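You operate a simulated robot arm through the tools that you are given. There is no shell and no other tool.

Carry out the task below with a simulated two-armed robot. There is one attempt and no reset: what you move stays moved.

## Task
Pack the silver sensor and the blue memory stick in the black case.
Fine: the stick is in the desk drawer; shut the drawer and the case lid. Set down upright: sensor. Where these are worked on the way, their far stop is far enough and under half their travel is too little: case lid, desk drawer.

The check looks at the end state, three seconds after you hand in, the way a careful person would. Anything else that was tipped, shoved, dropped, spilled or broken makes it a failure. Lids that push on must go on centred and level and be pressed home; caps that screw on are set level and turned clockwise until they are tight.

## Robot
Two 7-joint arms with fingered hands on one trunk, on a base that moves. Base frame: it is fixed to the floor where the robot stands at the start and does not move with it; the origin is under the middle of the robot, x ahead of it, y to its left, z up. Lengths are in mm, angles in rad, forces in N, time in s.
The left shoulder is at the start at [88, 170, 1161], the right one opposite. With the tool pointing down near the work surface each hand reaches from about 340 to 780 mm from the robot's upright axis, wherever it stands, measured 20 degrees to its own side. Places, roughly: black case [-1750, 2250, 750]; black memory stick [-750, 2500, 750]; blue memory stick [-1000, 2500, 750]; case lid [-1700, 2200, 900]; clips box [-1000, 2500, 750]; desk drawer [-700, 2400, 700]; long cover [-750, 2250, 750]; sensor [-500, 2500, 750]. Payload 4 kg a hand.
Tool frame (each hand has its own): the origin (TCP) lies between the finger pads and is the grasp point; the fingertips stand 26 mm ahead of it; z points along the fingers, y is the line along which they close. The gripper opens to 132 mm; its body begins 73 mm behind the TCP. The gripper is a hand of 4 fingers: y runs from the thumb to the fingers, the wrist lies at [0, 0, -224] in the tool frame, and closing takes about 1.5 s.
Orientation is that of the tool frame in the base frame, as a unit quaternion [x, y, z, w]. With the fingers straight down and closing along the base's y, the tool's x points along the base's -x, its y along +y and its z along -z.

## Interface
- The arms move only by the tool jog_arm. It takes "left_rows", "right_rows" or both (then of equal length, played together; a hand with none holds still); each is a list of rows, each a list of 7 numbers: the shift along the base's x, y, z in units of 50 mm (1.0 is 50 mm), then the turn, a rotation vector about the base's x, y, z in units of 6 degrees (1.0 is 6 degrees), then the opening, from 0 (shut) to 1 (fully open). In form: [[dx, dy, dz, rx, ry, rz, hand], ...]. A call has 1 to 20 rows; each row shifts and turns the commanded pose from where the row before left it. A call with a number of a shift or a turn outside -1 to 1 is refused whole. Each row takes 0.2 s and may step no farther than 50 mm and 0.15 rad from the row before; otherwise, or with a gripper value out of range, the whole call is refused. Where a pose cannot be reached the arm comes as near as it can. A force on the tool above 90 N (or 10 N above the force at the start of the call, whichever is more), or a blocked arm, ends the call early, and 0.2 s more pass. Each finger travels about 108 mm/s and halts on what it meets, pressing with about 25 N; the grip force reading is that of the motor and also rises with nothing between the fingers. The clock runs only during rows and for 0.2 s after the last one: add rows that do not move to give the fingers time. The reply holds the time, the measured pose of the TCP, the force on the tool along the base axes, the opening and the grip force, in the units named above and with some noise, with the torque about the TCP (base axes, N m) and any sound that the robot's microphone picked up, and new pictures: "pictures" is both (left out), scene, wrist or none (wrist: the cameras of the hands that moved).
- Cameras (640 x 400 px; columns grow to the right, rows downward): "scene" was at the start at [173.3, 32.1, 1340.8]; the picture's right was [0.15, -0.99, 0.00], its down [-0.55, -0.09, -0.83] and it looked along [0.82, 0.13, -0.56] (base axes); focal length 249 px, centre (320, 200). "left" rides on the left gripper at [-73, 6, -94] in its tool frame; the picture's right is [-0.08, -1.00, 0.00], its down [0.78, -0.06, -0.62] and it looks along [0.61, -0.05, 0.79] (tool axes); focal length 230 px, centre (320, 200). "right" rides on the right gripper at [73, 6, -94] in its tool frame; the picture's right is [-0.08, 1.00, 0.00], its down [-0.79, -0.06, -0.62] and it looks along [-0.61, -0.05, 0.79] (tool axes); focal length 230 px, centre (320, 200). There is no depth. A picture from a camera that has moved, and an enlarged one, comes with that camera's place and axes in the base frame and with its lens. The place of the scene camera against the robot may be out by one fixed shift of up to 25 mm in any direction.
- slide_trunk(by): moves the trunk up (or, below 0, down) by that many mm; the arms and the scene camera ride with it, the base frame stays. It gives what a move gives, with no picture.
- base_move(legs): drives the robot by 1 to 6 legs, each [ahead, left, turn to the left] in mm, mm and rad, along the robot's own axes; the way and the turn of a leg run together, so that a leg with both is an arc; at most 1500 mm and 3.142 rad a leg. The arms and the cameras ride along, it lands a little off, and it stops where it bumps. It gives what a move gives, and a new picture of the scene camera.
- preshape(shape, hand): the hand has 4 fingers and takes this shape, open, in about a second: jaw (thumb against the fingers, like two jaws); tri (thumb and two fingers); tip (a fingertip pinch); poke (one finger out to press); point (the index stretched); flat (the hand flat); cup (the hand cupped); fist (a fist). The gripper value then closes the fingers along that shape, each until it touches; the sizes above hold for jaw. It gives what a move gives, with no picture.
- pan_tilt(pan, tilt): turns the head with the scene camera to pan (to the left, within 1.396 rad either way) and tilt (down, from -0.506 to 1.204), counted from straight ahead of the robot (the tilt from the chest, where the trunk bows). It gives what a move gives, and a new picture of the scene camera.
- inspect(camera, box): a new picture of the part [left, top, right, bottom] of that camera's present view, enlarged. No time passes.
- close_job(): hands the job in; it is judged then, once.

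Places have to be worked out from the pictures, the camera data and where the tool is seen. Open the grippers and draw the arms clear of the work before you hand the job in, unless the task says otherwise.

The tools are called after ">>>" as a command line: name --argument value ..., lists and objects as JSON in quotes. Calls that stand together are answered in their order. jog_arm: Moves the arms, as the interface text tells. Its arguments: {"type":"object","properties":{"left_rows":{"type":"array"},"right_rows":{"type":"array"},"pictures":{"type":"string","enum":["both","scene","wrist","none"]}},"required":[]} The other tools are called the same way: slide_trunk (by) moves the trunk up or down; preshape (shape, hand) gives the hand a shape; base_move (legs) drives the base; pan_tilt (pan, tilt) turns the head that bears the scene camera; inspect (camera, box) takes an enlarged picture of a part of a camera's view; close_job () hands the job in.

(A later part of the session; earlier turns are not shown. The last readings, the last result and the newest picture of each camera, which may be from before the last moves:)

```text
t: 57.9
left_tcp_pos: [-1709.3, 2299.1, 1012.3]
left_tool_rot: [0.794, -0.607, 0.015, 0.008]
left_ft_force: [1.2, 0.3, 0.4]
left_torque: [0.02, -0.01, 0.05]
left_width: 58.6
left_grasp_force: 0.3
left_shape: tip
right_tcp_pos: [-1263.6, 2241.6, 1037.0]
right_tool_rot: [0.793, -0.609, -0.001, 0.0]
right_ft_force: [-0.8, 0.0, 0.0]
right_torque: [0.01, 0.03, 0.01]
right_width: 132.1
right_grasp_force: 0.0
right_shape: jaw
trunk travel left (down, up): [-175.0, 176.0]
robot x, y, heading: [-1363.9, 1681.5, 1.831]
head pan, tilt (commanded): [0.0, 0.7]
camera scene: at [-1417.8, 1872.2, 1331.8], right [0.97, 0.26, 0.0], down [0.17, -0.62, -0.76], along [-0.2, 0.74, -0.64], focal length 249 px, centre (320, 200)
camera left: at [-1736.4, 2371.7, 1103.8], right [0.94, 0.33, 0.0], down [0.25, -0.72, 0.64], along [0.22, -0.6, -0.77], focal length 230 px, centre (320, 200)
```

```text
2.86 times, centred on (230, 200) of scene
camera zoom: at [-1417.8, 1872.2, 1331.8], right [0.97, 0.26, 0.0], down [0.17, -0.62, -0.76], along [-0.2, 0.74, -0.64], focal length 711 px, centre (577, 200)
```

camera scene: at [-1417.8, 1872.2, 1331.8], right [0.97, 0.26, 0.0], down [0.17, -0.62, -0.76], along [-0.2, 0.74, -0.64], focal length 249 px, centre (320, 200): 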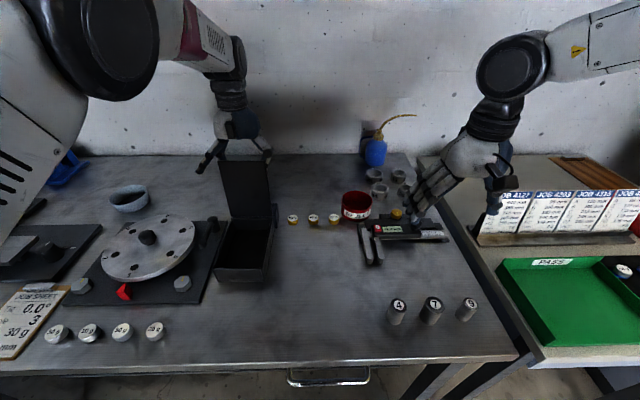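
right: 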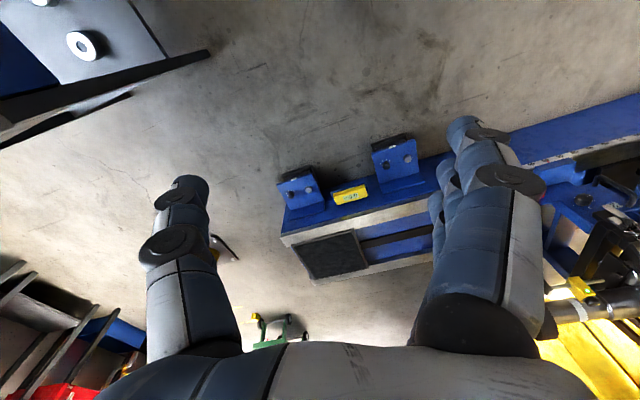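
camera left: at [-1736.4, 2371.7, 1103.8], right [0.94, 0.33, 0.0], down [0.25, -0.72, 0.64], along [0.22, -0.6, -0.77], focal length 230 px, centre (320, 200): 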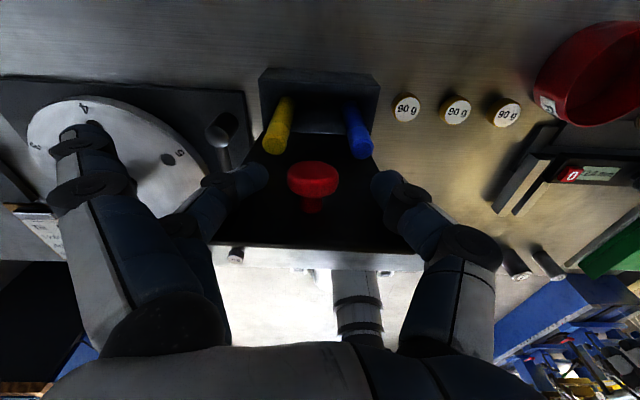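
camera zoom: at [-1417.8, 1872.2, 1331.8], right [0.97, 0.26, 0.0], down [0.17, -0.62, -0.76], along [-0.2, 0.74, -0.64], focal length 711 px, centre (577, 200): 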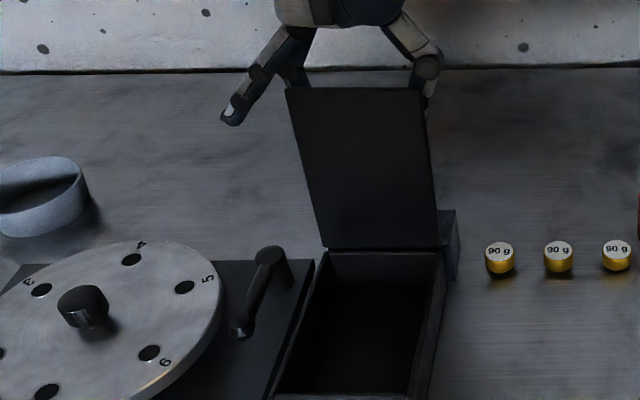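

The lid stays open by itself at its far stop. I raise the left hand clear and draw it back, then back the base off and drive over to the drawer of the right desk.

>>> jog_arm --left_rows '[[0, 0, 0.9, 0, 0, 0, 0.45], [0, 0, 0.9, 0, 0, 0, 0.6], [0.15, -0.6, 0.2, 0, 0, 0, 0.8], [0.2, -0.8, 0, 0, 0, 0, 0.8], [0.2, -0.8, 0, 0, 0, 0, 0.8], [0, 0, 0, 0, 0, 0, 0.8]]' --pictures "none"

>>> inspect --camera "scene" --box '[150, 130, 310, 270]'

>>> base_move --legs '[[-488, 0, 0], [0, -650, 0]]'

```text
t: 59.3
left_tcp_pos: [-1682.7, 2189.7, 1111.7]
left_tool_rot: [0.794, -0.608, 0.015, 0.008]
left_ft_force: [0.7, 0.7, 0.0]
left_torque: [-0.02, 0.0, -0.01]
left_width: 105.4
left_grasp_force: 0.2
left_shape: tip
right_tcp_pos: [-1262.3, 2243.6, 1035.8]
right_tool_rot: [0.794, -0.609, -0.001, 0.0]
right_ft_force: [0.4, -0.4, 0.4]
right_torque: [-0.05, 0.03, 0.0]
right_width: 132.0
right_grasp_force: 0.1
right_shape: jaw
trunk travel left (down, up): [-175.0, 176.0]
robot x, y, heading: [-1364.6, 1679.8, 1.831]
head pan, tilt (commanded): [0.0, 0.7]
```

```text
2.86 times, centred on (230, 200) of scene
camera zoom: at [-1418.1, 1873.2, 1331.4], right [0.97, 0.26, 0.0], down [0.17, -0.62, -0.76], along [-0.2, 0.74, -0.64], focal length 711 px, centre (577, 200)
```

zoom: 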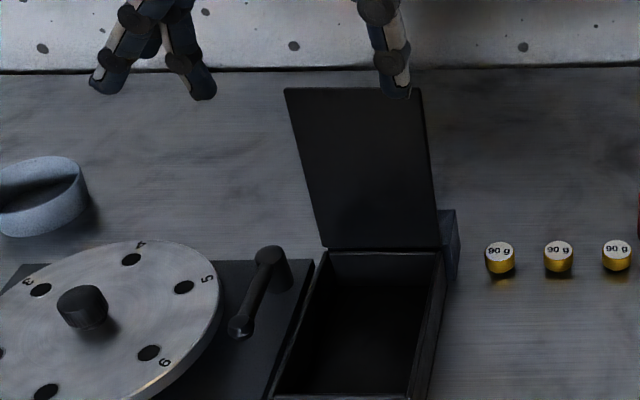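

```text
t: 68.0
left_tcp_pos: [-931.3, 1895.1, 1112.6]
left_tool_rot: [0.797, -0.604, 0.015, 0.008]
left_ft_force: [0.4, -0.4, -0.2]
left_torque: [0.0, -0.03, -0.01]
left_width: 105.3
left_grasp_force: 0.1
left_shape: tip
right_tcp_pos: [-512.1, 1953.5, 1036.7]
right_tool_rot: [0.797, -0.604, -0.001, 0.0]
right_ft_force: [0.8, -1.0, 0.5]
right_torque: [-0.02, -0.02, 0.01]
right_width: 131.9
right_grasp_force: 0.0
right_shape: jaw
trunk travel left (down, up): [-175.0, 176.0]
robot x, y, heading: [-608.5, 1389.9, 1.844]
head pan, tilt (commanded): [0.0, 0.7]
camera scene: at [-663.0, 1582.1, 1331.7], right [0.96, 0.27, 0.0], down [0.17, -0.62, -0.76], along [-0.2, 0.74, -0.64], focal length 249 px, centre (320, 200)
```

scene: 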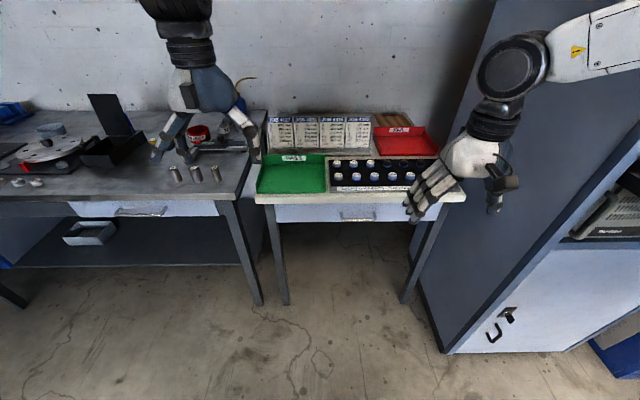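

I am now square in front of the right desk and the case lid is still standing open in the background. I zoom in on the drawer and its handle.

>>> inspect --camera "scene" --box '[250, 140, 470, 260]'

>>> inspect --camera "scene" --box '[320, 190, 400, 240]'

>>> inspect --camera "right" --box '[0, 0, 640, 400]'

```text
2.91 times, centred on (360, 200) of scene
camera zoom: at [-663.0, 1582.1, 1331.7], right [0.96, 0.27, 0.0], down [0.17, -0.62, -0.76], along [-0.2, 0.74, -0.64], focal length 724 px, centre (204, 200)
```

zoom: 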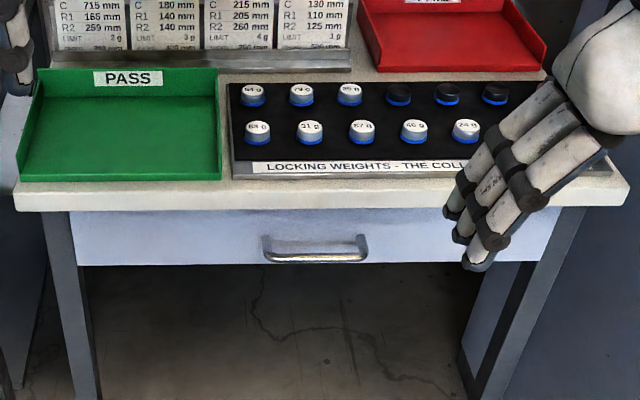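

```text
8.00 times, centred on (360, 215) of scene
camera zoom: at [-663.0, 1582.1, 1331.7], right [0.96, 0.27, 0.0], down [0.17, -0.62, -0.76], along [-0.2, 0.74, -0.64], focal length 1991 px, centre (0, 80)
```

zoom: 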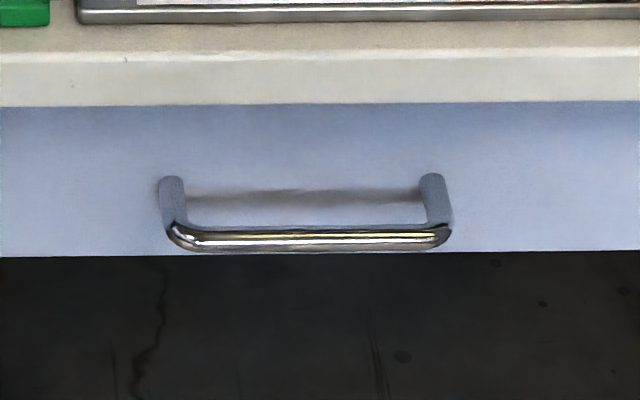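

```text
1.00 times, centred on (320, 200) of right (not enlarged: the box is as wide or as high as the picture)
camera zoom: at [-497.7, 1881.5, 1130.8], right [-0.98, -0.19, 0.0], down [-0.15, 0.77, 0.62], along [-0.12, 0.61, -0.79], focal length 230 px, centre (320, 200)
```

zoom: 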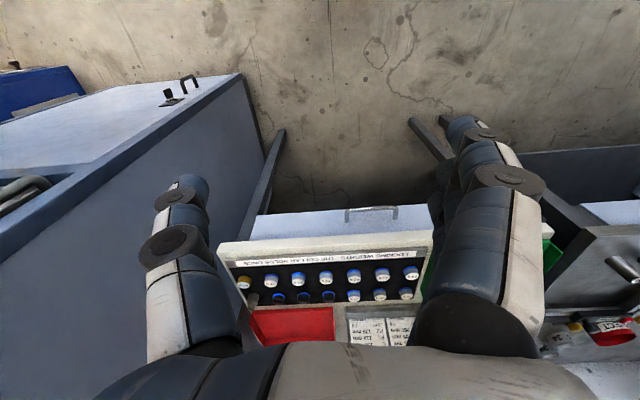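

The drawer handle is a bow bar around [-695, 2200, 735]. I turn the right hand step by step so the fingers point forward with the closing line vertical, moving it toward a place in front of the handle; first half now.

>>> jog_arm --right_rows '[[-0.145, 0.108, -0.292, 0.4, 0.712, -0.577, 1], [-0.145, 0.108, -0.292, 0.4, 0.712, -0.577, 1], [-0.145, 0.108, -0.292, 0.4, 0.712, -0.577, 1], [-0.145, 0.108, -0.292, 0.4, 0.712, -0.577, 1], [-0.145, 0.108, -0.292, 0.4, 0.712, -0.577, 1], [-0.145, 0.108, -0.292, 0.4, 0.712, -0.577, 1], [-0.145, 0.108, -0.292, 0.4, 0.712, -0.577, 1], [-0.145, 0.108, -0.292, 0.4, 0.712, -0.577, 1], [-0.145, 0.108, -0.292, 0.4, 0.712, -0.577, 1], [-0.145, 0.108, -0.292, 0.4, 0.712, -0.577, 1]]' --pictures "both"

```text
t: 70.2
left_tcp_pos: [-930.0, 1895.1, 1111.9]
left_tool_rot: [0.796, -0.604, 0.015, 0.008]
left_ft_force: [-0.5, 0.7, 0.5]
left_torque: [-0.04, 0.01, 0.02]
left_width: 105.1
left_grasp_force: 0.1
left_shape: tip
right_tcp_pos: [-585.0, 2008.8, 890.0]
right_tool_rot: [-0.514, 0.754, 0.405, -0.055]
right_ft_force: [0.4, 0.2, -0.2]
right_torque: [0.01, -0.02, 0.0]
right_width: 132.1
right_grasp_force: 0.0
right_shape: jaw
trunk travel left (down, up): [-175.0, 176.0]
robot x, y, heading: [-606.0, 1389.8, 1.843]
head pan, tilt (commanded): [0.0, 0.7]
camera scene: at [-662.7, 1582.8, 1331.6], right [0.96, 0.27, 0.0], down [0.17, -0.62, -0.76], along [-0.2, 0.74, -0.64], focal length 249 px, centre (320, 200)
camera right: at [-575.9, 1897.3, 932.1], right [-0.69, 0.21, 0.69], down [0.72, 0.29, 0.63], along [-0.07, 0.93, -0.35], focal length 230 px, centre (320, 200)
```

scene: 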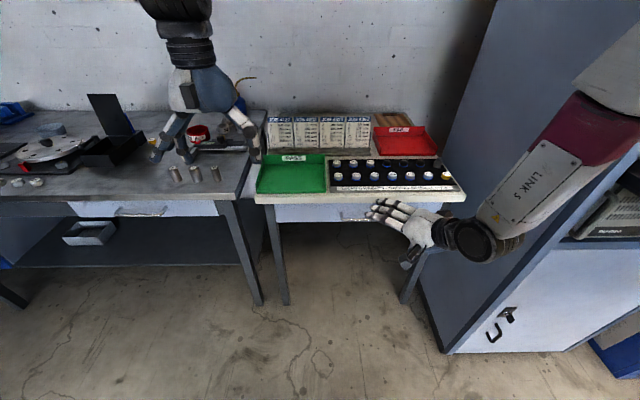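
right: 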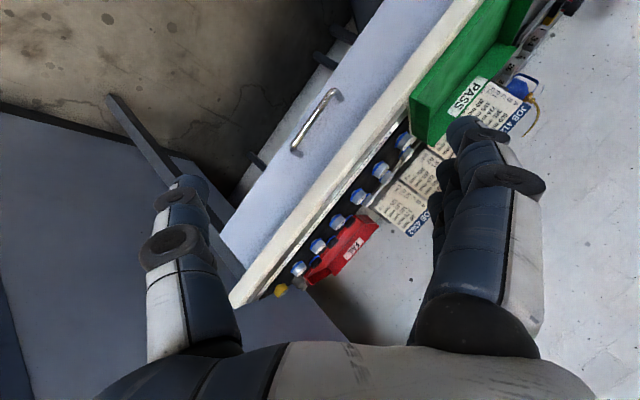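

The turn works; from these views the handle bar lies nearer [-692, 2221, 705]. I complete the turn, ending about 120 mm in front of the bar at its height.

>>> jog_arm --right_rows '[[-0.145, 0.187, -0.364, 0.4, 0.712, -0.577, 1], [-0.145, 0.187, -0.364, 0.4, 0.712, -0.577, 1], [-0.145, 0.187, -0.364, 0.4, 0.712, -0.577, 1], [-0.145, 0.187, -0.364, 0.4, 0.712, -0.577, 0.8], [-0.145, 0.187, -0.364, 0.4, 0.712, -0.577, 0.6], [-0.145, 0.187, -0.364, 0.4, 0.712, -0.577, 0.5], [-0.145, 0.187, -0.364, 0.4, 0.712, -0.577, 0.5], [-0.145, 0.187, -0.364, 0.4, 0.712, -0.577, 0.5], [-0.145, 0.187, -0.364, 0.4, 0.712, -0.577, 0.5], [-0.145, 0.187, -0.364, 0.4, 0.712, -0.577, 0.5], [0, 0, 0, 0, 0, 0, 0.5]]' --pictures "both"

```text
t: 72.6
left_tcp_pos: [-930.6, 1895.9, 1112.8]
left_tool_rot: [0.797, -0.604, 0.014, 0.008]
left_ft_force: [0.0, -0.4, 0.5]
left_torque: [-0.02, 0.04, -0.01]
left_width: 105.3
left_grasp_force: 0.1
left_shape: tip
right_tcp_pos: [-655.1, 2099.3, 709.0]
right_tool_rot: [-0.095, 0.7, 0.701, -0.097]
right_ft_force: [-0.1, 1.4, -0.2]
right_torque: [0.01, -0.01, 0.02]
right_width: 66.6
right_grasp_force: 0.0
right_shape: jaw
trunk travel left (down, up): [-175.0, 176.0]
robot x, y, heading: [-612.1, 1391.3, 1.845]
head pan, tilt (commanded): [0.0, 0.7]
camera scene: at [-662.8, 1581.9, 1331.8], right [0.96, 0.27, 0.0], down [0.17, -0.62, -0.77], along [-0.2, 0.74, -0.64], focal length 249 px, centre (320, 200)
camera right: at [-700.9, 1989.4, 716.2], right [0.08, 0.02, 1.0], down [0.92, -0.38, -0.06], along [0.38, 0.92, -0.05], focal length 230 px, centre (320, 200)
```

scene: 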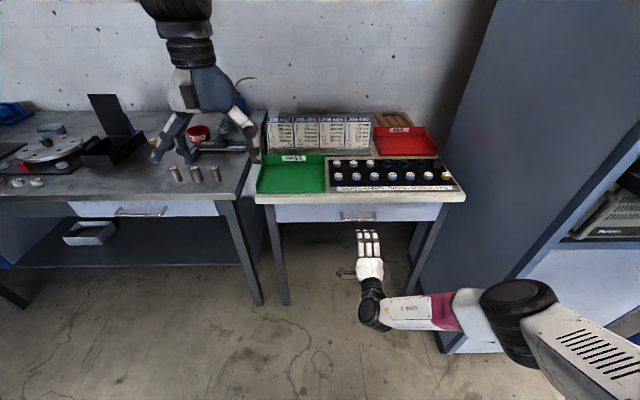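
right: 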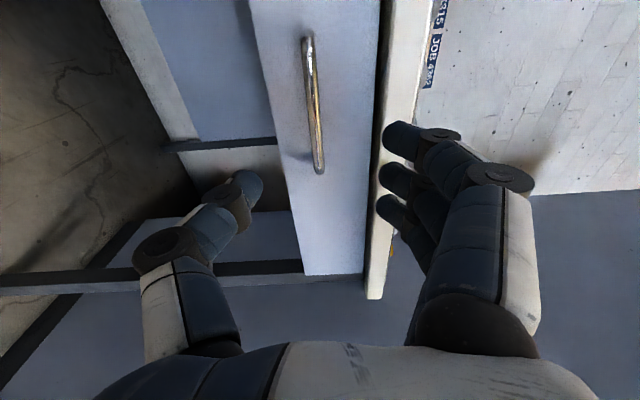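

The hand is level, laterally aligned, and the bar lies about 130 mm ahead and 5 mm lower. I advance most of the way with the fingers half open.

>>> jog_arm --right_rows '[[-0.133, 0.474, -0.03, 0, 0, 0, 0.4], [-0.133, 0.474, -0.03, 0, 0, 0, 0.4], [-0.133, 0.474, -0.03, 0, 0, 0, 0.4], [-0.11, 0.4, -0.01, 0, 0, 0, 0.4], [0, 0, 0, 0, 0, 0, 0.4]]' --pictures "both"

>>> inspect --camera "scene" --box '[300, 170, 440, 260]'

```text
t: 73.8
left_tcp_pos: [-931.2, 1895.0, 1112.8]
left_tool_rot: [0.797, -0.604, 0.014, 0.007]
left_ft_force: [-0.4, -0.8, -0.3]
left_torque: [-0.01, -0.01, -0.01]
left_width: 104.8
left_grasp_force: 0.1
left_shape: tip
right_tcp_pos: [-679.4, 2181.6, 704.6]
right_tool_rot: [-0.097, 0.701, 0.7, -0.097]
right_ft_force: [-1.2, 0.1, -0.2]
right_torque: [-0.01, -0.01, 0.0]
right_width: 53.3
right_grasp_force: 0.0
right_shape: jaw
right hand out of reach, approached as far as the arm can: row 4
trunk travel left (down, up): [-175.0, 176.0]
robot x, y, heading: [-604.7, 1390.6, 1.842]
head pan, tilt (commanded): [0.0, 0.7]
camera scene: at [-663.4, 1582.0, 1331.7], right [0.96, 0.27, 0.0], down [0.17, -0.62, -0.76], along [-0.2, 0.74, -0.64], focal length 249 px, centre (320, 200)
camera right: at [-724.3, 2070.4, 710.8], right [0.08, 0.02, 1.0], down [0.92, -0.38, -0.06], along [0.38, 0.92, -0.05], focal length 230 px, centre (320, 200)
```

scene: 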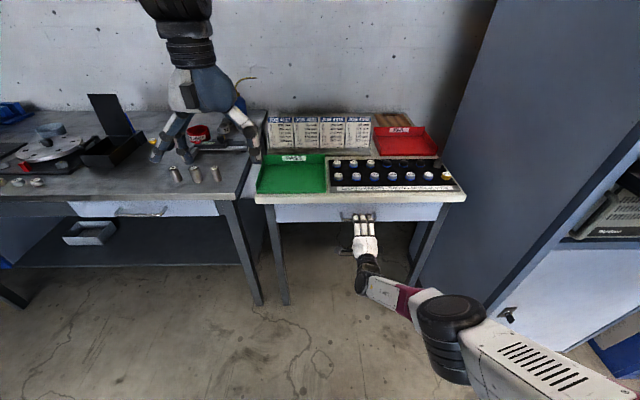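
right: 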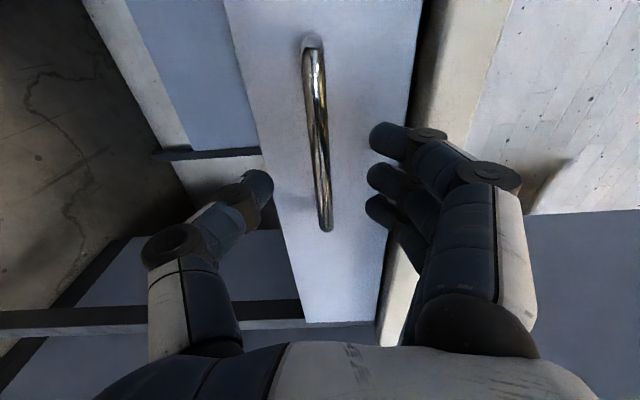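

```text
4.44 times, centred on (370, 215) of scene
camera zoom: at [-663.4, 1582.0, 1331.7], right [0.96, 0.27, 0.0], down [0.17, -0.62, -0.76], along [-0.2, 0.74, -0.64], focal length 1106 px, centre (98, 133)
```

zoom: 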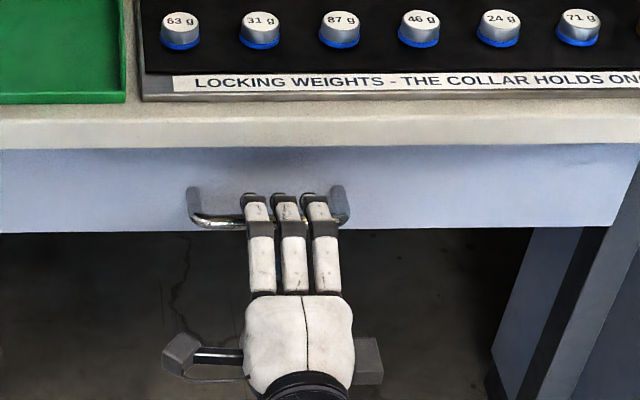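

The arm ran out of reach about 39 mm short of the bar. I pull the hand back a little, bring the base 65 mm closer and then re-measure.

>>> jog_arm --right_rows '[[0.1, -0.36, 0, 0, 0, 0, 0.4], [0.1, -0.36, 0, 0, 0, 0, 0.4], [0, 0, 0, 0, 0, 0, 0.4]]' --pictures "none"

>>> base_move --legs '[[60, 0, 0]]'

>>> inspect --camera "right" --box '[0, 0, 640, 400]'

```text
t: 74.6
left_tcp_pos: [-930.3, 1895.5, 1112.1]
left_tool_rot: [0.797, -0.604, 0.015, 0.008]
left_ft_force: [-0.1, -0.5, -0.1]
left_torque: [0.01, 0.03, 0.01]
left_width: 105.5
left_grasp_force: 0.0
left_shape: tip
right_tcp_pos: [-669.8, 2142.7, 705.3]
right_tool_rot: [-0.096, 0.701, 0.7, -0.096]
right_ft_force: [-0.1, -0.7, -0.6]
right_torque: [0.01, -0.02, 0.0]
right_width: 53.5
right_grasp_force: 0.2
right_shape: jaw
trunk travel left (down, up): [-175.0, 176.0]
robot x, y, heading: [-609.6, 1390.9, 1.844]
head pan, tilt (commanded): [0.0, 0.7]
```

```text
t: 75.6
left_tcp_pos: [-946.9, 1954.0, 1112.2]
left_tool_rot: [0.797, -0.604, 0.016, 0.008]
left_ft_force: [-0.1, 0.2, -0.3]
left_torque: [-0.01, -0.02, 0.02]
left_width: 105.1
left_grasp_force: 0.1
left_shape: tip
right_tcp_pos: [-685.2, 2201.8, 702.4]
right_tool_rot: [-0.096, 0.701, 0.7, -0.097]
right_ft_force: [-0.2, 0.6, 0.7]
right_torque: [0.02, 0.01, 0.02]
right_width: 53.4
right_grasp_force: 0.0
right_shape: jaw
trunk travel left (down, up): [-175.0, 176.0]
robot x, y, heading: [-624.6, 1447.6, 1.836]
head pan, tilt (commanded): [0.0, 0.7]
camera scene: at [-679.2, 1640.5, 1331.5], right [0.96, 0.27, 0.0], down [0.17, -0.62, -0.76], along [-0.2, 0.74, -0.64], focal length 249 px, centre (320, 200)
```

scene: 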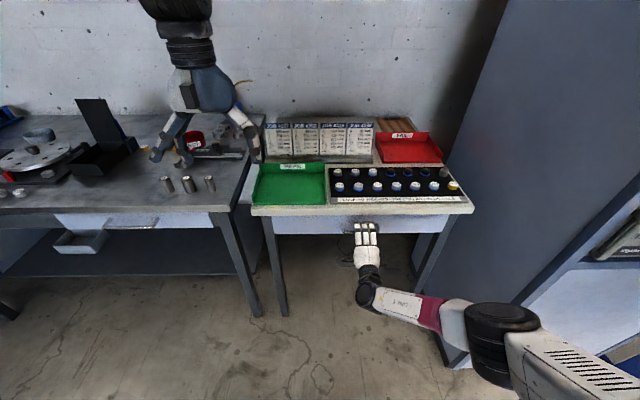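

```text
1.00 times, centred on (320, 200) of right (not enlarged: the box is as wide or as high as the picture)
camera zoom: at [-730.1, 2091.7, 710.2], right [0.08, 0.02, 1.0], down [0.92, -0.38, -0.06], along [0.38, 0.92, -0.05], focal length 230 px, centre (320, 200)
```

zoom: 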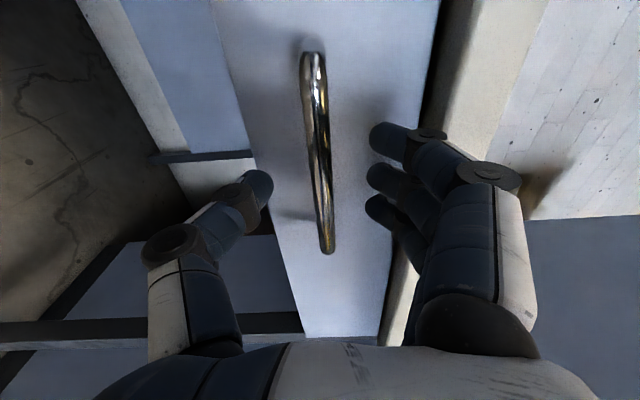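

The bar is now about 18 mm ahead of the grasp point and level with it. I advance 11 mm and close on it.

>>> jog_arm --right_rows '[[-0.03, 0.106, 0.03, 0, 0, 0, 0.4], [-0.03, 0.106, 0.0, 0, 0, 0, 0.4], [0, 0, 0, 0, 0, 0, 0.2], [0, 0, 0, 0, 0, 0, 0.0], [0, 0, 0, 0, 0, 0, 0.0], [0, 0, 0, 0, 0, 0, 0.0], [0, 0, 0, 0, 0, 0, 0.0]]' --pictures "wrist"

```text
t: 77.2
left_tcp_pos: [-945.6, 1954.2, 1112.3]
left_tool_rot: [0.797, -0.604, 0.016, 0.009]
left_ft_force: [-0.2, -0.2, -0.8]
left_torque: [-0.05, -0.03, -0.02]
left_width: 105.2
left_grasp_force: 0.1
left_shape: tip
right_tcp_pos: [-688.5, 2211.2, 706.3]
right_tool_rot: [-0.096, 0.701, 0.7, -0.097]
right_ft_force: [-1.0, 0.9, -0.6]
right_torque: [-0.01, 0.0, -0.01]
right_width: 0.0
right_grasp_force: 25.4
right_shape: jaw
trunk travel left (down, up): [-175.0, 176.0]
robot x, y, heading: [-622.0, 1448.3, 1.842]
head pan, tilt (commanded): [0.0, 0.7]
camera right: at [-733.5, 2101.9, 712.9], right [0.08, 0.02, 1.0], down [0.92, -0.38, -0.06], along [0.38, 0.92, -0.05], focal length 230 px, centre (320, 200)
```

right: 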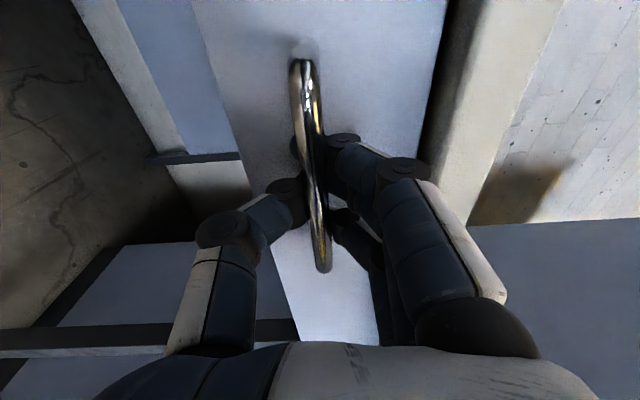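

The fingers have closed around behind the bar, hooking it. I pull the drawer gently outward by 60 mm and check forces and picture.

>>> jog_arm --right_rows '[[0.08, -0.29, 0, 0, 0, 0, 0.0], [0.108, -0.385, 0, 0, 0, 0, 0.0], [0.135, -0.48, 0, 0, 0, 0, 0.0], [0, 0, 0, 0, 0, 0, 0.0]]' --pictures "both"

```text
t: 78.2
left_tcp_pos: [-946.3, 1953.5, 1112.2]
left_tool_rot: [0.797, -0.604, 0.015, 0.008]
left_ft_force: [-0.6, -0.3, -0.9]
left_torque: [-0.01, 0.0, 0.01]
left_width: 105.4
left_grasp_force: 0.0
left_shape: tip
right_tcp_pos: [-672.1, 2154.8, 704.2]
right_tool_rot: [-0.095, 0.7, 0.701, -0.096]
right_ft_force: [2.4, -0.1, 2.1]
right_torque: [0.01, 0.01, 0.02]
right_width: 0.1
right_grasp_force: 24.8
right_shape: jaw
trunk travel left (down, up): [-175.0, 176.0]
robot x, y, heading: [-623.2, 1447.9, 1.841]
head pan, tilt (commanded): [0.0, 0.7]
camera scene: at [-678.7, 1639.2, 1331.8], right [0.96, 0.27, 0.0], down [0.17, -0.62, -0.77], along [-0.2, 0.74, -0.64], focal length 249 px, centre (320, 200)
camera right: at [-717.6, 2044.3, 711.8], right [0.08, 0.02, 1.0], down [0.92, -0.38, -0.06], along [0.38, 0.92, -0.05], focal length 230 px, centre (320, 200)
```

scene: 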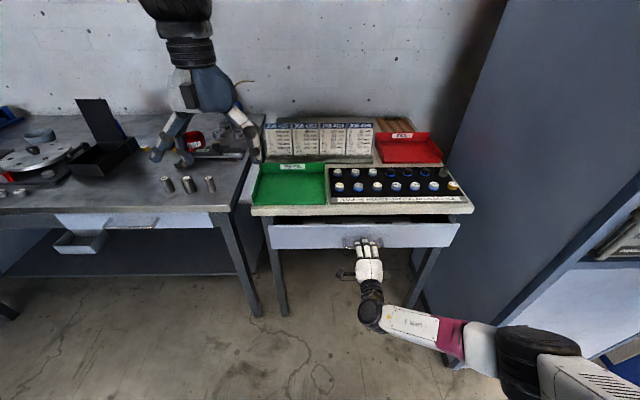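
right: 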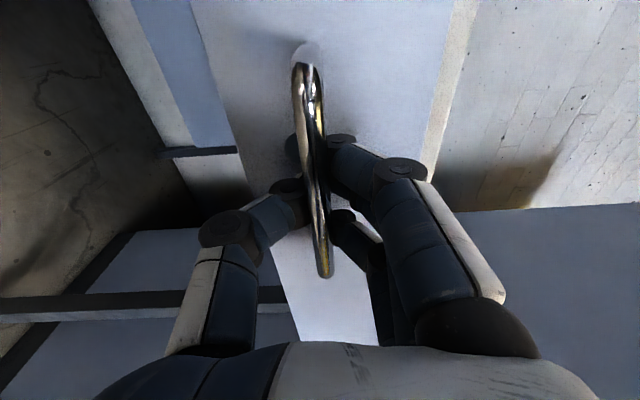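

The drawer slides out easily with almost no force. I pull it a further 150 mm.

>>> jog_arm --right_rows '[[0.135, -0.482, 0, 0, 0, 0, 0.0], [0.162, -0.578, 0, 0, 0, 0, 0.0], [0.162, -0.578, 0, 0, 0, 0, 0.0], [0.162, -0.578, 0, 0, 0, 0, 0.0], [0.162, -0.578, 0, 0, 0, 0, 0.0], [0, 0, 0, 0, 0, 0, 0.0]]' --pictures "scene"

>>> inspect --camera "scene" --box '[240, 150, 480, 300]'

```text
t: 79.6
left_tcp_pos: [-946.5, 1952.5, 1112.5]
left_tool_rot: [0.797, -0.604, 0.014, 0.008]
left_ft_force: [-0.3, 0.0, 0.9]
left_torque: [0.0, -0.02, -0.02]
left_width: 105.4
left_grasp_force: 0.1
left_shape: tip
right_tcp_pos: [-631.4, 2012.9, 705.2]
right_tool_rot: [-0.095, 0.7, 0.701, -0.096]
right_ft_force: [2.4, 0.7, 0.6]
right_torque: [0.04, -0.02, 0.0]
right_width: 0.1
right_grasp_force: 24.4
right_shape: jaw
trunk travel left (down, up): [-175.0, 176.0]
robot x, y, heading: [-622.5, 1450.0, 1.841]
head pan, tilt (commanded): [0.0, 0.7]
camera scene: at [-678.6, 1639.4, 1331.7], right [0.96, 0.27, 0.0], down [0.17, -0.62, -0.77], along [-0.2, 0.74, -0.64], focal length 249 px, centre (320, 200)
```

scene: 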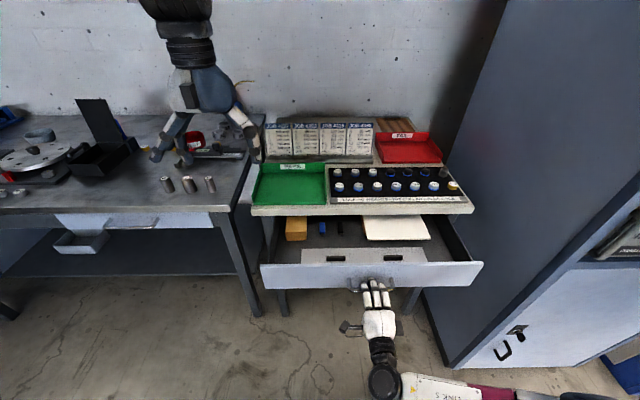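

```text
2.67 times, centred on (360, 225) of scene
camera zoom: at [-678.6, 1639.4, 1331.7], right [0.96, 0.27, 0.0], down [0.17, -0.62, -0.77], along [-0.2, 0.74, -0.64], focal length 664 px, centre (213, 133)
```

zoom: 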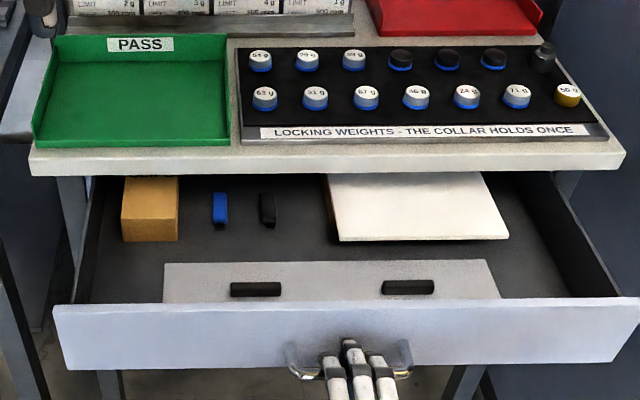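

The drawer is open about 205 mm and shows the clips box, the blue and black sticks, a white pad and the long cover. I pull a bit more, watching for the stop, so that the blue stick comes clear of the desk edge.

>>> jog_arm --right_rows '[[0.108, -0.385, 0, 0, 0, 0, 0.0], [0.108, -0.385, 0, 0, 0, 0, 0.0], [0.108, -0.385, 0, 0, 0, 0, 0.0], [0, 0, 0, 0, 0, 0, 0.0]]' --pictures "scene"

>>> inspect --camera "scene" --box '[240, 150, 480, 300]'

```text
t: 80.6
left_tcp_pos: [-945.2, 1953.1, 1112.9]
left_tool_rot: [0.797, -0.604, 0.015, 0.008]
left_ft_force: [-0.1, -0.3, 0.2]
left_torque: [0.03, 0.04, 0.04]
left_width: 105.4
left_grasp_force: 0.0
left_shape: tip
right_tcp_pos: [-616.6, 1956.4, 705.2]
right_tool_rot: [-0.095, 0.701, 0.701, -0.096]
right_ft_force: [10.3, 2.5, -0.2]
right_torque: [0.09, 0.05, 0.01]
right_width: 0.1
right_grasp_force: 25.1
right_shape: jaw
trunk travel left (down, up): [-175.0, 176.0]
robot x, y, heading: [-622.3, 1448.9, 1.837]
head pan, tilt (commanded): [0.0, 0.7]
camera scene: at [-678.0, 1639.6, 1331.7], right [0.96, 0.27, 0.0], down [0.17, -0.62, -0.76], along [-0.2, 0.74, -0.64], focal length 249 px, centre (320, 200)
```

scene: 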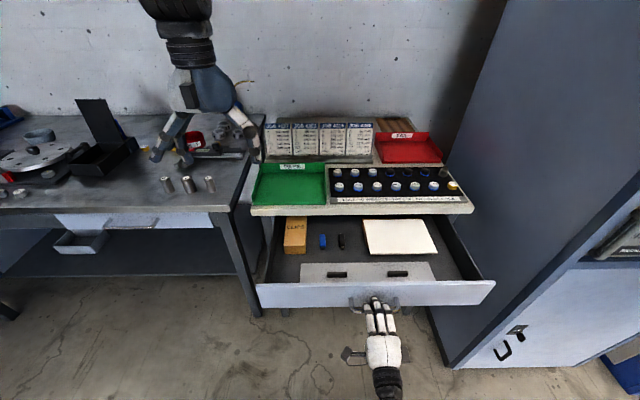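

```text
2.67 times, centred on (360, 225) of scene
camera zoom: at [-678.0, 1639.6, 1331.7], right [0.96, 0.27, 0.0], down [0.17, -0.62, -0.76], along [-0.2, 0.74, -0.64], focal length 664 px, centre (213, 133)
```

zoom: 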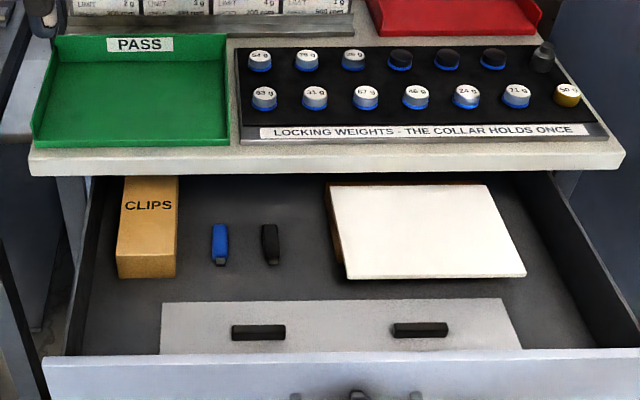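

The drawer is open about 258 mm and the blue stick lies clear at roughly [-804, 2172]. I release the handle, draw the right hand back and up, and begin turning it back to pointing down.

>>> jog_arm --right_rows '[[0, 0, 0, 0, 0, 0, 0.3], [0, 0, 0, 0, 0, 0, 0.5], [0, 0, 0, 0, 0, 0, 0.5], [0, 0, 0, 0, 0, 0, 0.5], [0.12, -0.433, 0, 0, 0, 0, 0.5], [0.12, -0.433, 0, 0, 0, 0, 0.5], [0, 0, 0, 0, 0, 0, 0.5]]' --pictures "both"

```text
t: 82.2
left_tcp_pos: [-945.2, 1953.1, 1112.9]
left_tool_rot: [0.797, -0.603, 0.016, 0.009]
left_ft_force: [0.0, 0.2, 0.5]
left_torque: [0.0, 0.0, 0.01]
left_width: 105.2
left_grasp_force: 0.1
left_shape: tip
right_tcp_pos: [-604.7, 1913.0, 704.3]
right_tool_rot: [-0.096, 0.701, 0.701, -0.096]
right_ft_force: [-0.2, 0.3, -0.3]
right_torque: [0.01, -0.01, 0.02]
right_width: 65.0
right_grasp_force: 0.0
right_shape: jaw
trunk travel left (down, up): [-175.0, 176.0]
robot x, y, heading: [-625.3, 1449.2, 1.842]
head pan, tilt (commanded): [0.0, 0.7]
camera scene: at [-679.0, 1639.5, 1331.7], right [0.96, 0.27, 0.0], down [0.17, -0.62, -0.76], along [-0.2, 0.74, -0.64], focal length 249 px, centre (320, 200)
camera right: at [-649.3, 1803.8, 712.5], right [0.08, 0.02, 1.0], down [0.92, -0.38, -0.06], along [0.38, 0.92, -0.05], focal length 230 px, centre (320, 200)
```

scene: 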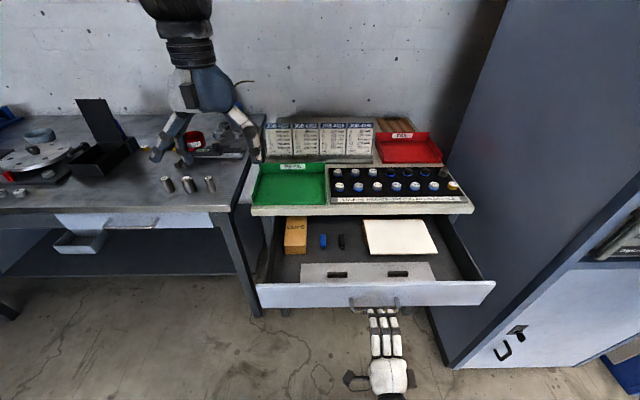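
right: 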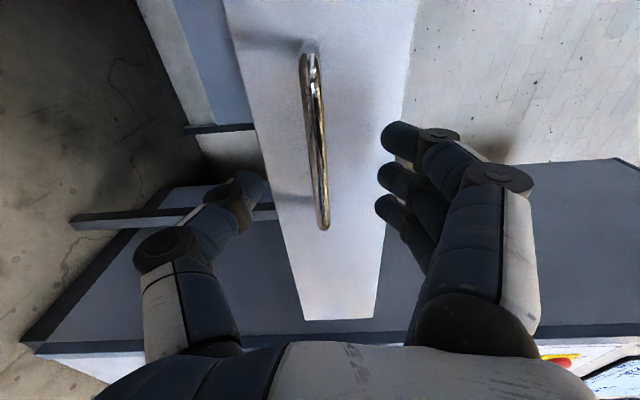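

The handle is free. I raise the right hand and turn it back to pointing down while moving it to a parking place at the right; the left hand gets the jaw shape for picking up the stick.

>>> jog_arm --right_rows '[[0, -0.1, 0.7, -0.4, -0.712, 0.577, 0.5], [0, -0.05, 0.7, -0.4, -0.712, 0.577, 0.5], [0.1, 0, 0.6, -0.4, -0.712, 0.577, 0.5], [0.12, 0, 0.6, -0.4, -0.712, 0.577, 0.5], [0.12, 0, 0.5, -0.4, -0.712, 0.577, 0.5], [0.12, 0, 0.5, -0.4, -0.712, 0.577, 0.5], [0.13, 0.05, 0.4, -0.4, -0.712, 0.577, 0.5], [0.13, 0.1, 0.4, -0.4, -0.712, 0.577, 0.5], [0.13, 0.1, 0.3, -0.4, -0.712, 0.577, 0.5], [0.13, 0.1, 0.3, -0.4, -0.712, 0.577, 0.5], [0.13, 0.1, 0.3, -0.4, -0.712, 0.577, 0.5], [0.13, 0.1, 0.3, -0.4, -0.712, 0.577, 0.5], [0.13, 0.1, 0.2, -0.4, -0.712, 0.577, 0.5], [0.13, 0.15, 0.2, -0.4, -0.712, 0.577, 0.5], [0.13, 0.15, 0.2, -0.4, -0.712, 0.577, 0.5], [0.13, 0.15, 0.2, -0.4, -0.712, 0.577, 0.5], [0.13, 0.15, 0.1, -0.4, -0.712, 0.577, 0.5], [0.13, 0.15, 0.1, -0.4, -0.712, 0.577, 0.5], [0.13, 0.15, 0, -0.4, -0.712, 0.577, 0.5], [0.13, 0.15, 0, -0.4, -0.712, 0.577, 0.5]]' --pictures "scene"

>>> preshape --shape "jaw" --hand "left"

```text
t: 86.4
left_tcp_pos: [-946.2, 1953.2, 1113.2]
left_tool_rot: [0.797, -0.604, 0.015, 0.007]
left_ft_force: [-0.7, 0.1, 0.1]
left_torque: [0.0, -0.02, 0.01]
left_width: 105.2
left_grasp_force: 0.0
left_shape: tip
right_tcp_pos: [-587.5, 1950.7, 877.1]
right_tool_rot: [-0.547, 0.748, 0.366, -0.088]
right_ft_force: [0.3, 0.3, 0.3]
right_torque: [0.0, -0.03, -0.01]
right_width: 65.4
right_grasp_force: 0.0
right_shape: jaw
right hand out of reach, approached as far as the arm can: row 6, 7, 8, 9, 10, 11, 12, 13, 14, 15, 16, 17
trunk travel left (down, up): [-175.0, 176.0]
robot x, y, heading: [-622.3, 1445.8, 1.845]
head pan, tilt (commanded): [0.0, 0.7]
camera scene: at [-679.1, 1638.9, 1331.8], right [0.96, 0.27, 0.0], down [0.17, -0.62, -0.77], along [-0.2, 0.74, -0.64], focal length 249 px, centre (320, 200)
```

scene: 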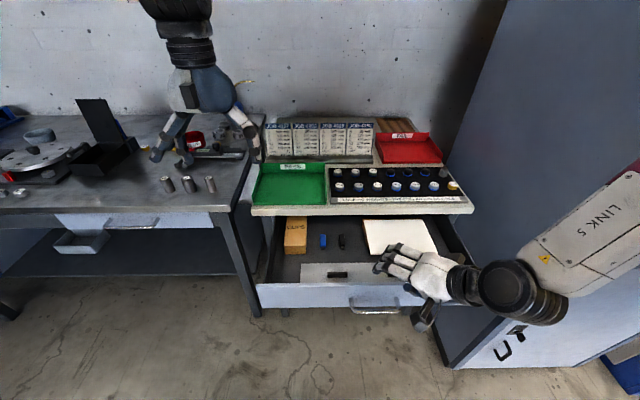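

```text
t: 87.3
left_tcp_pos: [-946.4, 1953.5, 1112.8]
left_tool_rot: [0.797, -0.604, 0.014, 0.008]
left_ft_force: [-0.9, -0.8, -0.6]
left_torque: [-0.01, 0.01, 0.0]
left_width: 131.8
left_grasp_force: 0.1
left_shape: jaw
right_tcp_pos: [-590.4, 1950.8, 875.3]
right_tool_rot: [-0.546, 0.748, 0.366, -0.087]
right_ft_force: [0.2, 0.0, 0.1]
right_torque: [-0.05, -0.01, -0.02]
right_width: 65.5
right_grasp_force: 0.1
right_shape: jaw
trunk travel left (down, up): [-175.0, 176.0]
robot x, y, heading: [-621.9, 1449.3, 1.841]
head pan, tilt (commanded): [0.0, 0.7]
```

The right arm could not follow part of that turn so close to the body and stopped half-way. I finish the turn while moving it forward, outward and up.

>>> jog_arm --right_rows '[[0.15, 0.25, 0.2, -0.1, -0.2, 0.15, 0.5], [0.15, 0.25, 0.2, -0.2, -0.4, 0.3, 0.5], [0.15, 0.2, 0.3, -0.329, -0.746, 0.577, 0.5], [0.15, 0.15, 0.3, -0.329, -0.746, 0.577, 0.5], [0.15, 0.15, 0.3, -0.329, -0.746, 0.577, 0.5], [0.15, 0.1, 0.3, -0.329, -0.746, 0.577, 0.5], [0.15, 0.1, 0.3, -0.329, -0.746, 0.577, 0.5], [0.15, 0.1, 0.3, -0.329, -0.746, 0.577, 0.5], [0.15, 0.1, 0.3, -0.329, -0.746, 0.577, 0.5], [0.15, 0.1, 0.3, -0.329, -0.746, 0.577, 0.5], [0, 0, 0, 0, 0, 0, 0.5]]' --pictures "scene"

```text
t: 89.7
left_tcp_pos: [-946.9, 1952.3, 1111.7]
left_tool_rot: [0.797, -0.604, 0.015, 0.008]
left_ft_force: [1.7, 0.8, -0.1]
left_torque: [-0.02, -0.01, -0.03]
left_width: 131.7
left_grasp_force: 0.2
left_shape: jaw
right_tcp_pos: [-514.7, 2024.1, 1017.7]
right_tool_rot: [0.79, -0.613, -0.014, 0.003]
right_ft_force: [0.2, 0.5, -0.4]
right_torque: [0.01, 0.03, 0.01]
right_width: 65.5
right_grasp_force: 0.0
right_shape: jaw
trunk travel left (down, up): [-175.0, 176.0]
robot x, y, heading: [-623.9, 1445.2, 1.842]
head pan, tilt (commanded): [0.0, 0.7]
camera scene: at [-678.8, 1639.3, 1331.7], right [0.96, 0.27, 0.0], down [0.17, -0.62, -0.77], along [-0.2, 0.74, -0.64], focal length 249 px, centre (320, 200)
```

scene: 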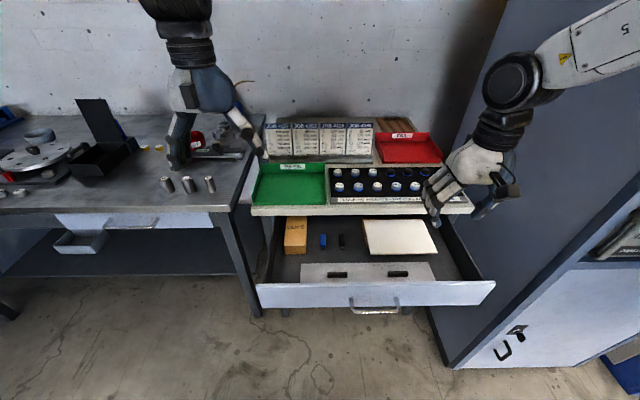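

The right hand is down again. Since the cabinet on the right will favour the left arm for the sensor, I'll take the stick with the right hand: I move the base ahead and left so the stick lies in front of it.

>>> base_move --legs '[[120, 110, 0]]'

>>> inspect --camera "right" --box '[0, 0, 640, 400]'

```text
t: 91.3
left_tcp_pos: [-1084.6, 2040.9, 1112.5]
left_tool_rot: [0.797, -0.604, 0.016, 0.007]
left_ft_force: [-0.3, 0.8, 0.7]
left_torque: [-0.02, 0.0, -0.02]
left_width: 131.9
left_grasp_force: 0.1
left_shape: jaw
right_tcp_pos: [-651.9, 2111.4, 1017.1]
right_tool_rot: [0.79, -0.613, -0.014, 0.004]
right_ft_force: [0.6, 0.4, -0.1]
right_torque: [0.0, -0.03, -0.01]
right_width: 65.5
right_grasp_force: 0.0
right_shape: jaw
trunk travel left (down, up): [-175.0, 176.0]
robot x, y, heading: [-760.4, 1535.1, 1.843]
head pan, tilt (commanded): [0.0, 0.7]
camera scene: at [-816.3, 1726.2, 1331.7], right [0.96, 0.27, 0.0], down [0.17, -0.62, -0.76], along [-0.2, 0.74, -0.64], focal length 249 px, centre (320, 200)
```

scene: 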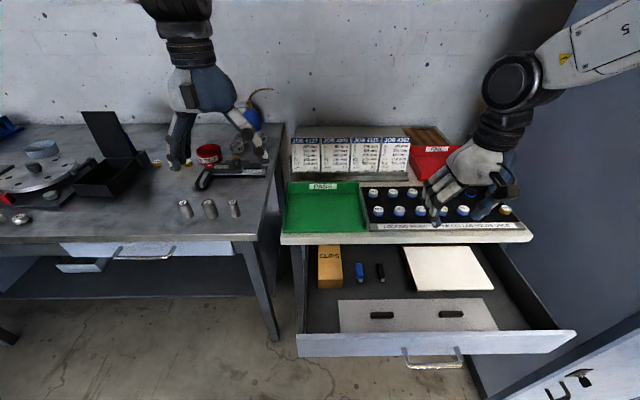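

```text
1.00 times, centred on (320, 200) of right (not enlarged: the box is as wide or as high as the picture)
camera zoom: at [-636.2, 2038.5, 1110.7], right [-0.98, -0.17, 0.02], down [-0.12, 0.77, 0.63], along [-0.13, 0.62, -0.78], focal length 230 px, centre (320, 200)
```

zoom: 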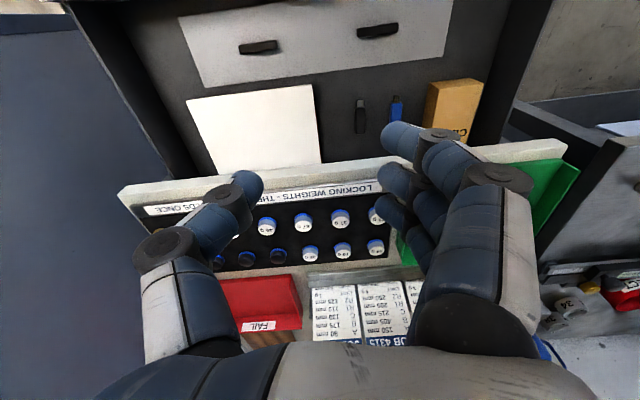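

The blue stick lies near [-800, 2144, ~700]. I bring the right hand, levelled, above it for a closer look.

>>> jog_arm --right_rows '[[-0.592, 0.132, -0.5, -0.05, -0.13, 0.11, 0.4], [-0.592, 0.132, -0.5, -0.05, -0.13, 0.11, 0.4], [-0.592, 0.132, -0.5, 0, 0, 0, 0.4], [-0.592, 0.132, -0.5, 0, 0, 0, 0.4], [-0.592, 0.132, -0.5, 0, 0, 0, 0.4], [0, 0, 0, 0, 0, 0, 0.4], [0, 0, 0, 0, 0, 0, 0.4]]' --pictures "both"

>>> inspect --camera "right" --box '[200, 60, 440, 220]'

```text
t: 92.9
left_tcp_pos: [-1084.4, 2041.0, 1112.3]
left_tool_rot: [0.798, -0.603, 0.016, 0.008]
left_ft_force: [-0.3, -0.1, -0.5]
left_torque: [0.03, 0.02, -0.01]
left_width: 131.8
left_grasp_force: 0.0
left_shape: jaw
right_tcp_pos: [-799.0, 2143.9, 891.4]
right_tool_rot: [0.797, -0.604, 0.0, 0.001]
right_ft_force: [-0.9, -0.6, -0.9]
right_torque: [0.02, 0.0, 0.01]
right_width: 53.3
right_grasp_force: 0.0
right_shape: jaw
trunk travel left (down, up): [-175.0, 176.0]
robot x, y, heading: [-758.1, 1535.7, 1.843]
head pan, tilt (commanded): [0.0, 0.7]
camera scene: at [-816.0, 1726.3, 1331.7], right [0.96, 0.27, 0.0], down [0.17, -0.62, -0.76], along [-0.2, 0.74, -0.64], focal length 249 px, centre (320, 200)
camera right: at [-784.0, 2071.2, 986.2], right [-0.98, -0.19, 0.0], down [-0.15, 0.77, 0.62], along [-0.12, 0.6, -0.79], focal length 230 px, centre (320, 200)
```

scene: 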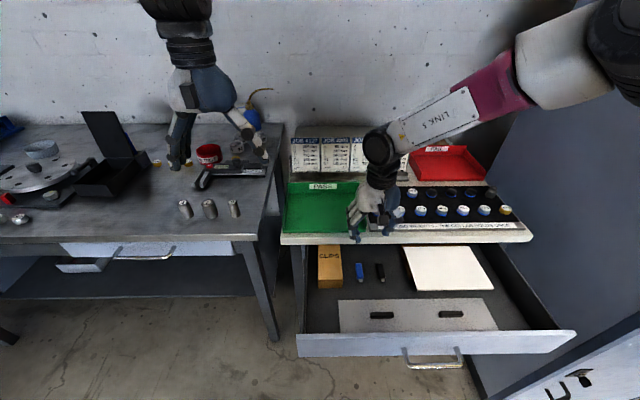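
right: 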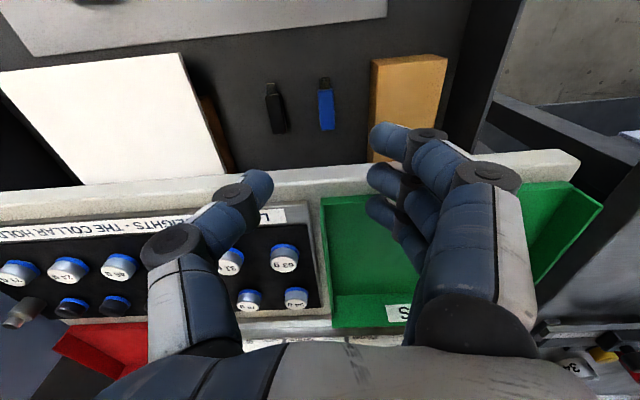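

```text
2.50 times, centred on (320, 140) of right
camera zoom: at [-784.0, 2071.2, 986.2], right [-0.98, -0.19, 0.0], down [-0.15, 0.77, 0.62], along [-0.12, 0.6, -0.79], focal length 575 px, centre (320, 350)
```

zoom: 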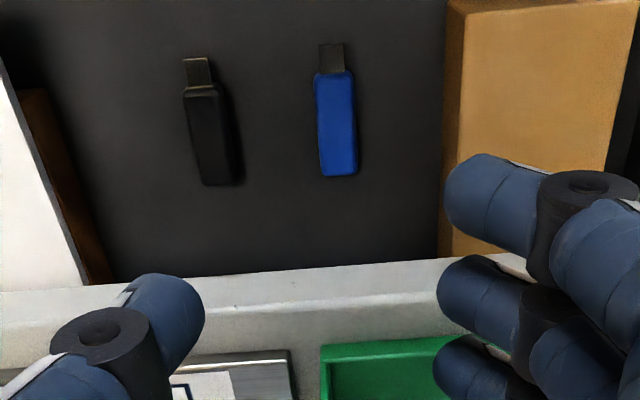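

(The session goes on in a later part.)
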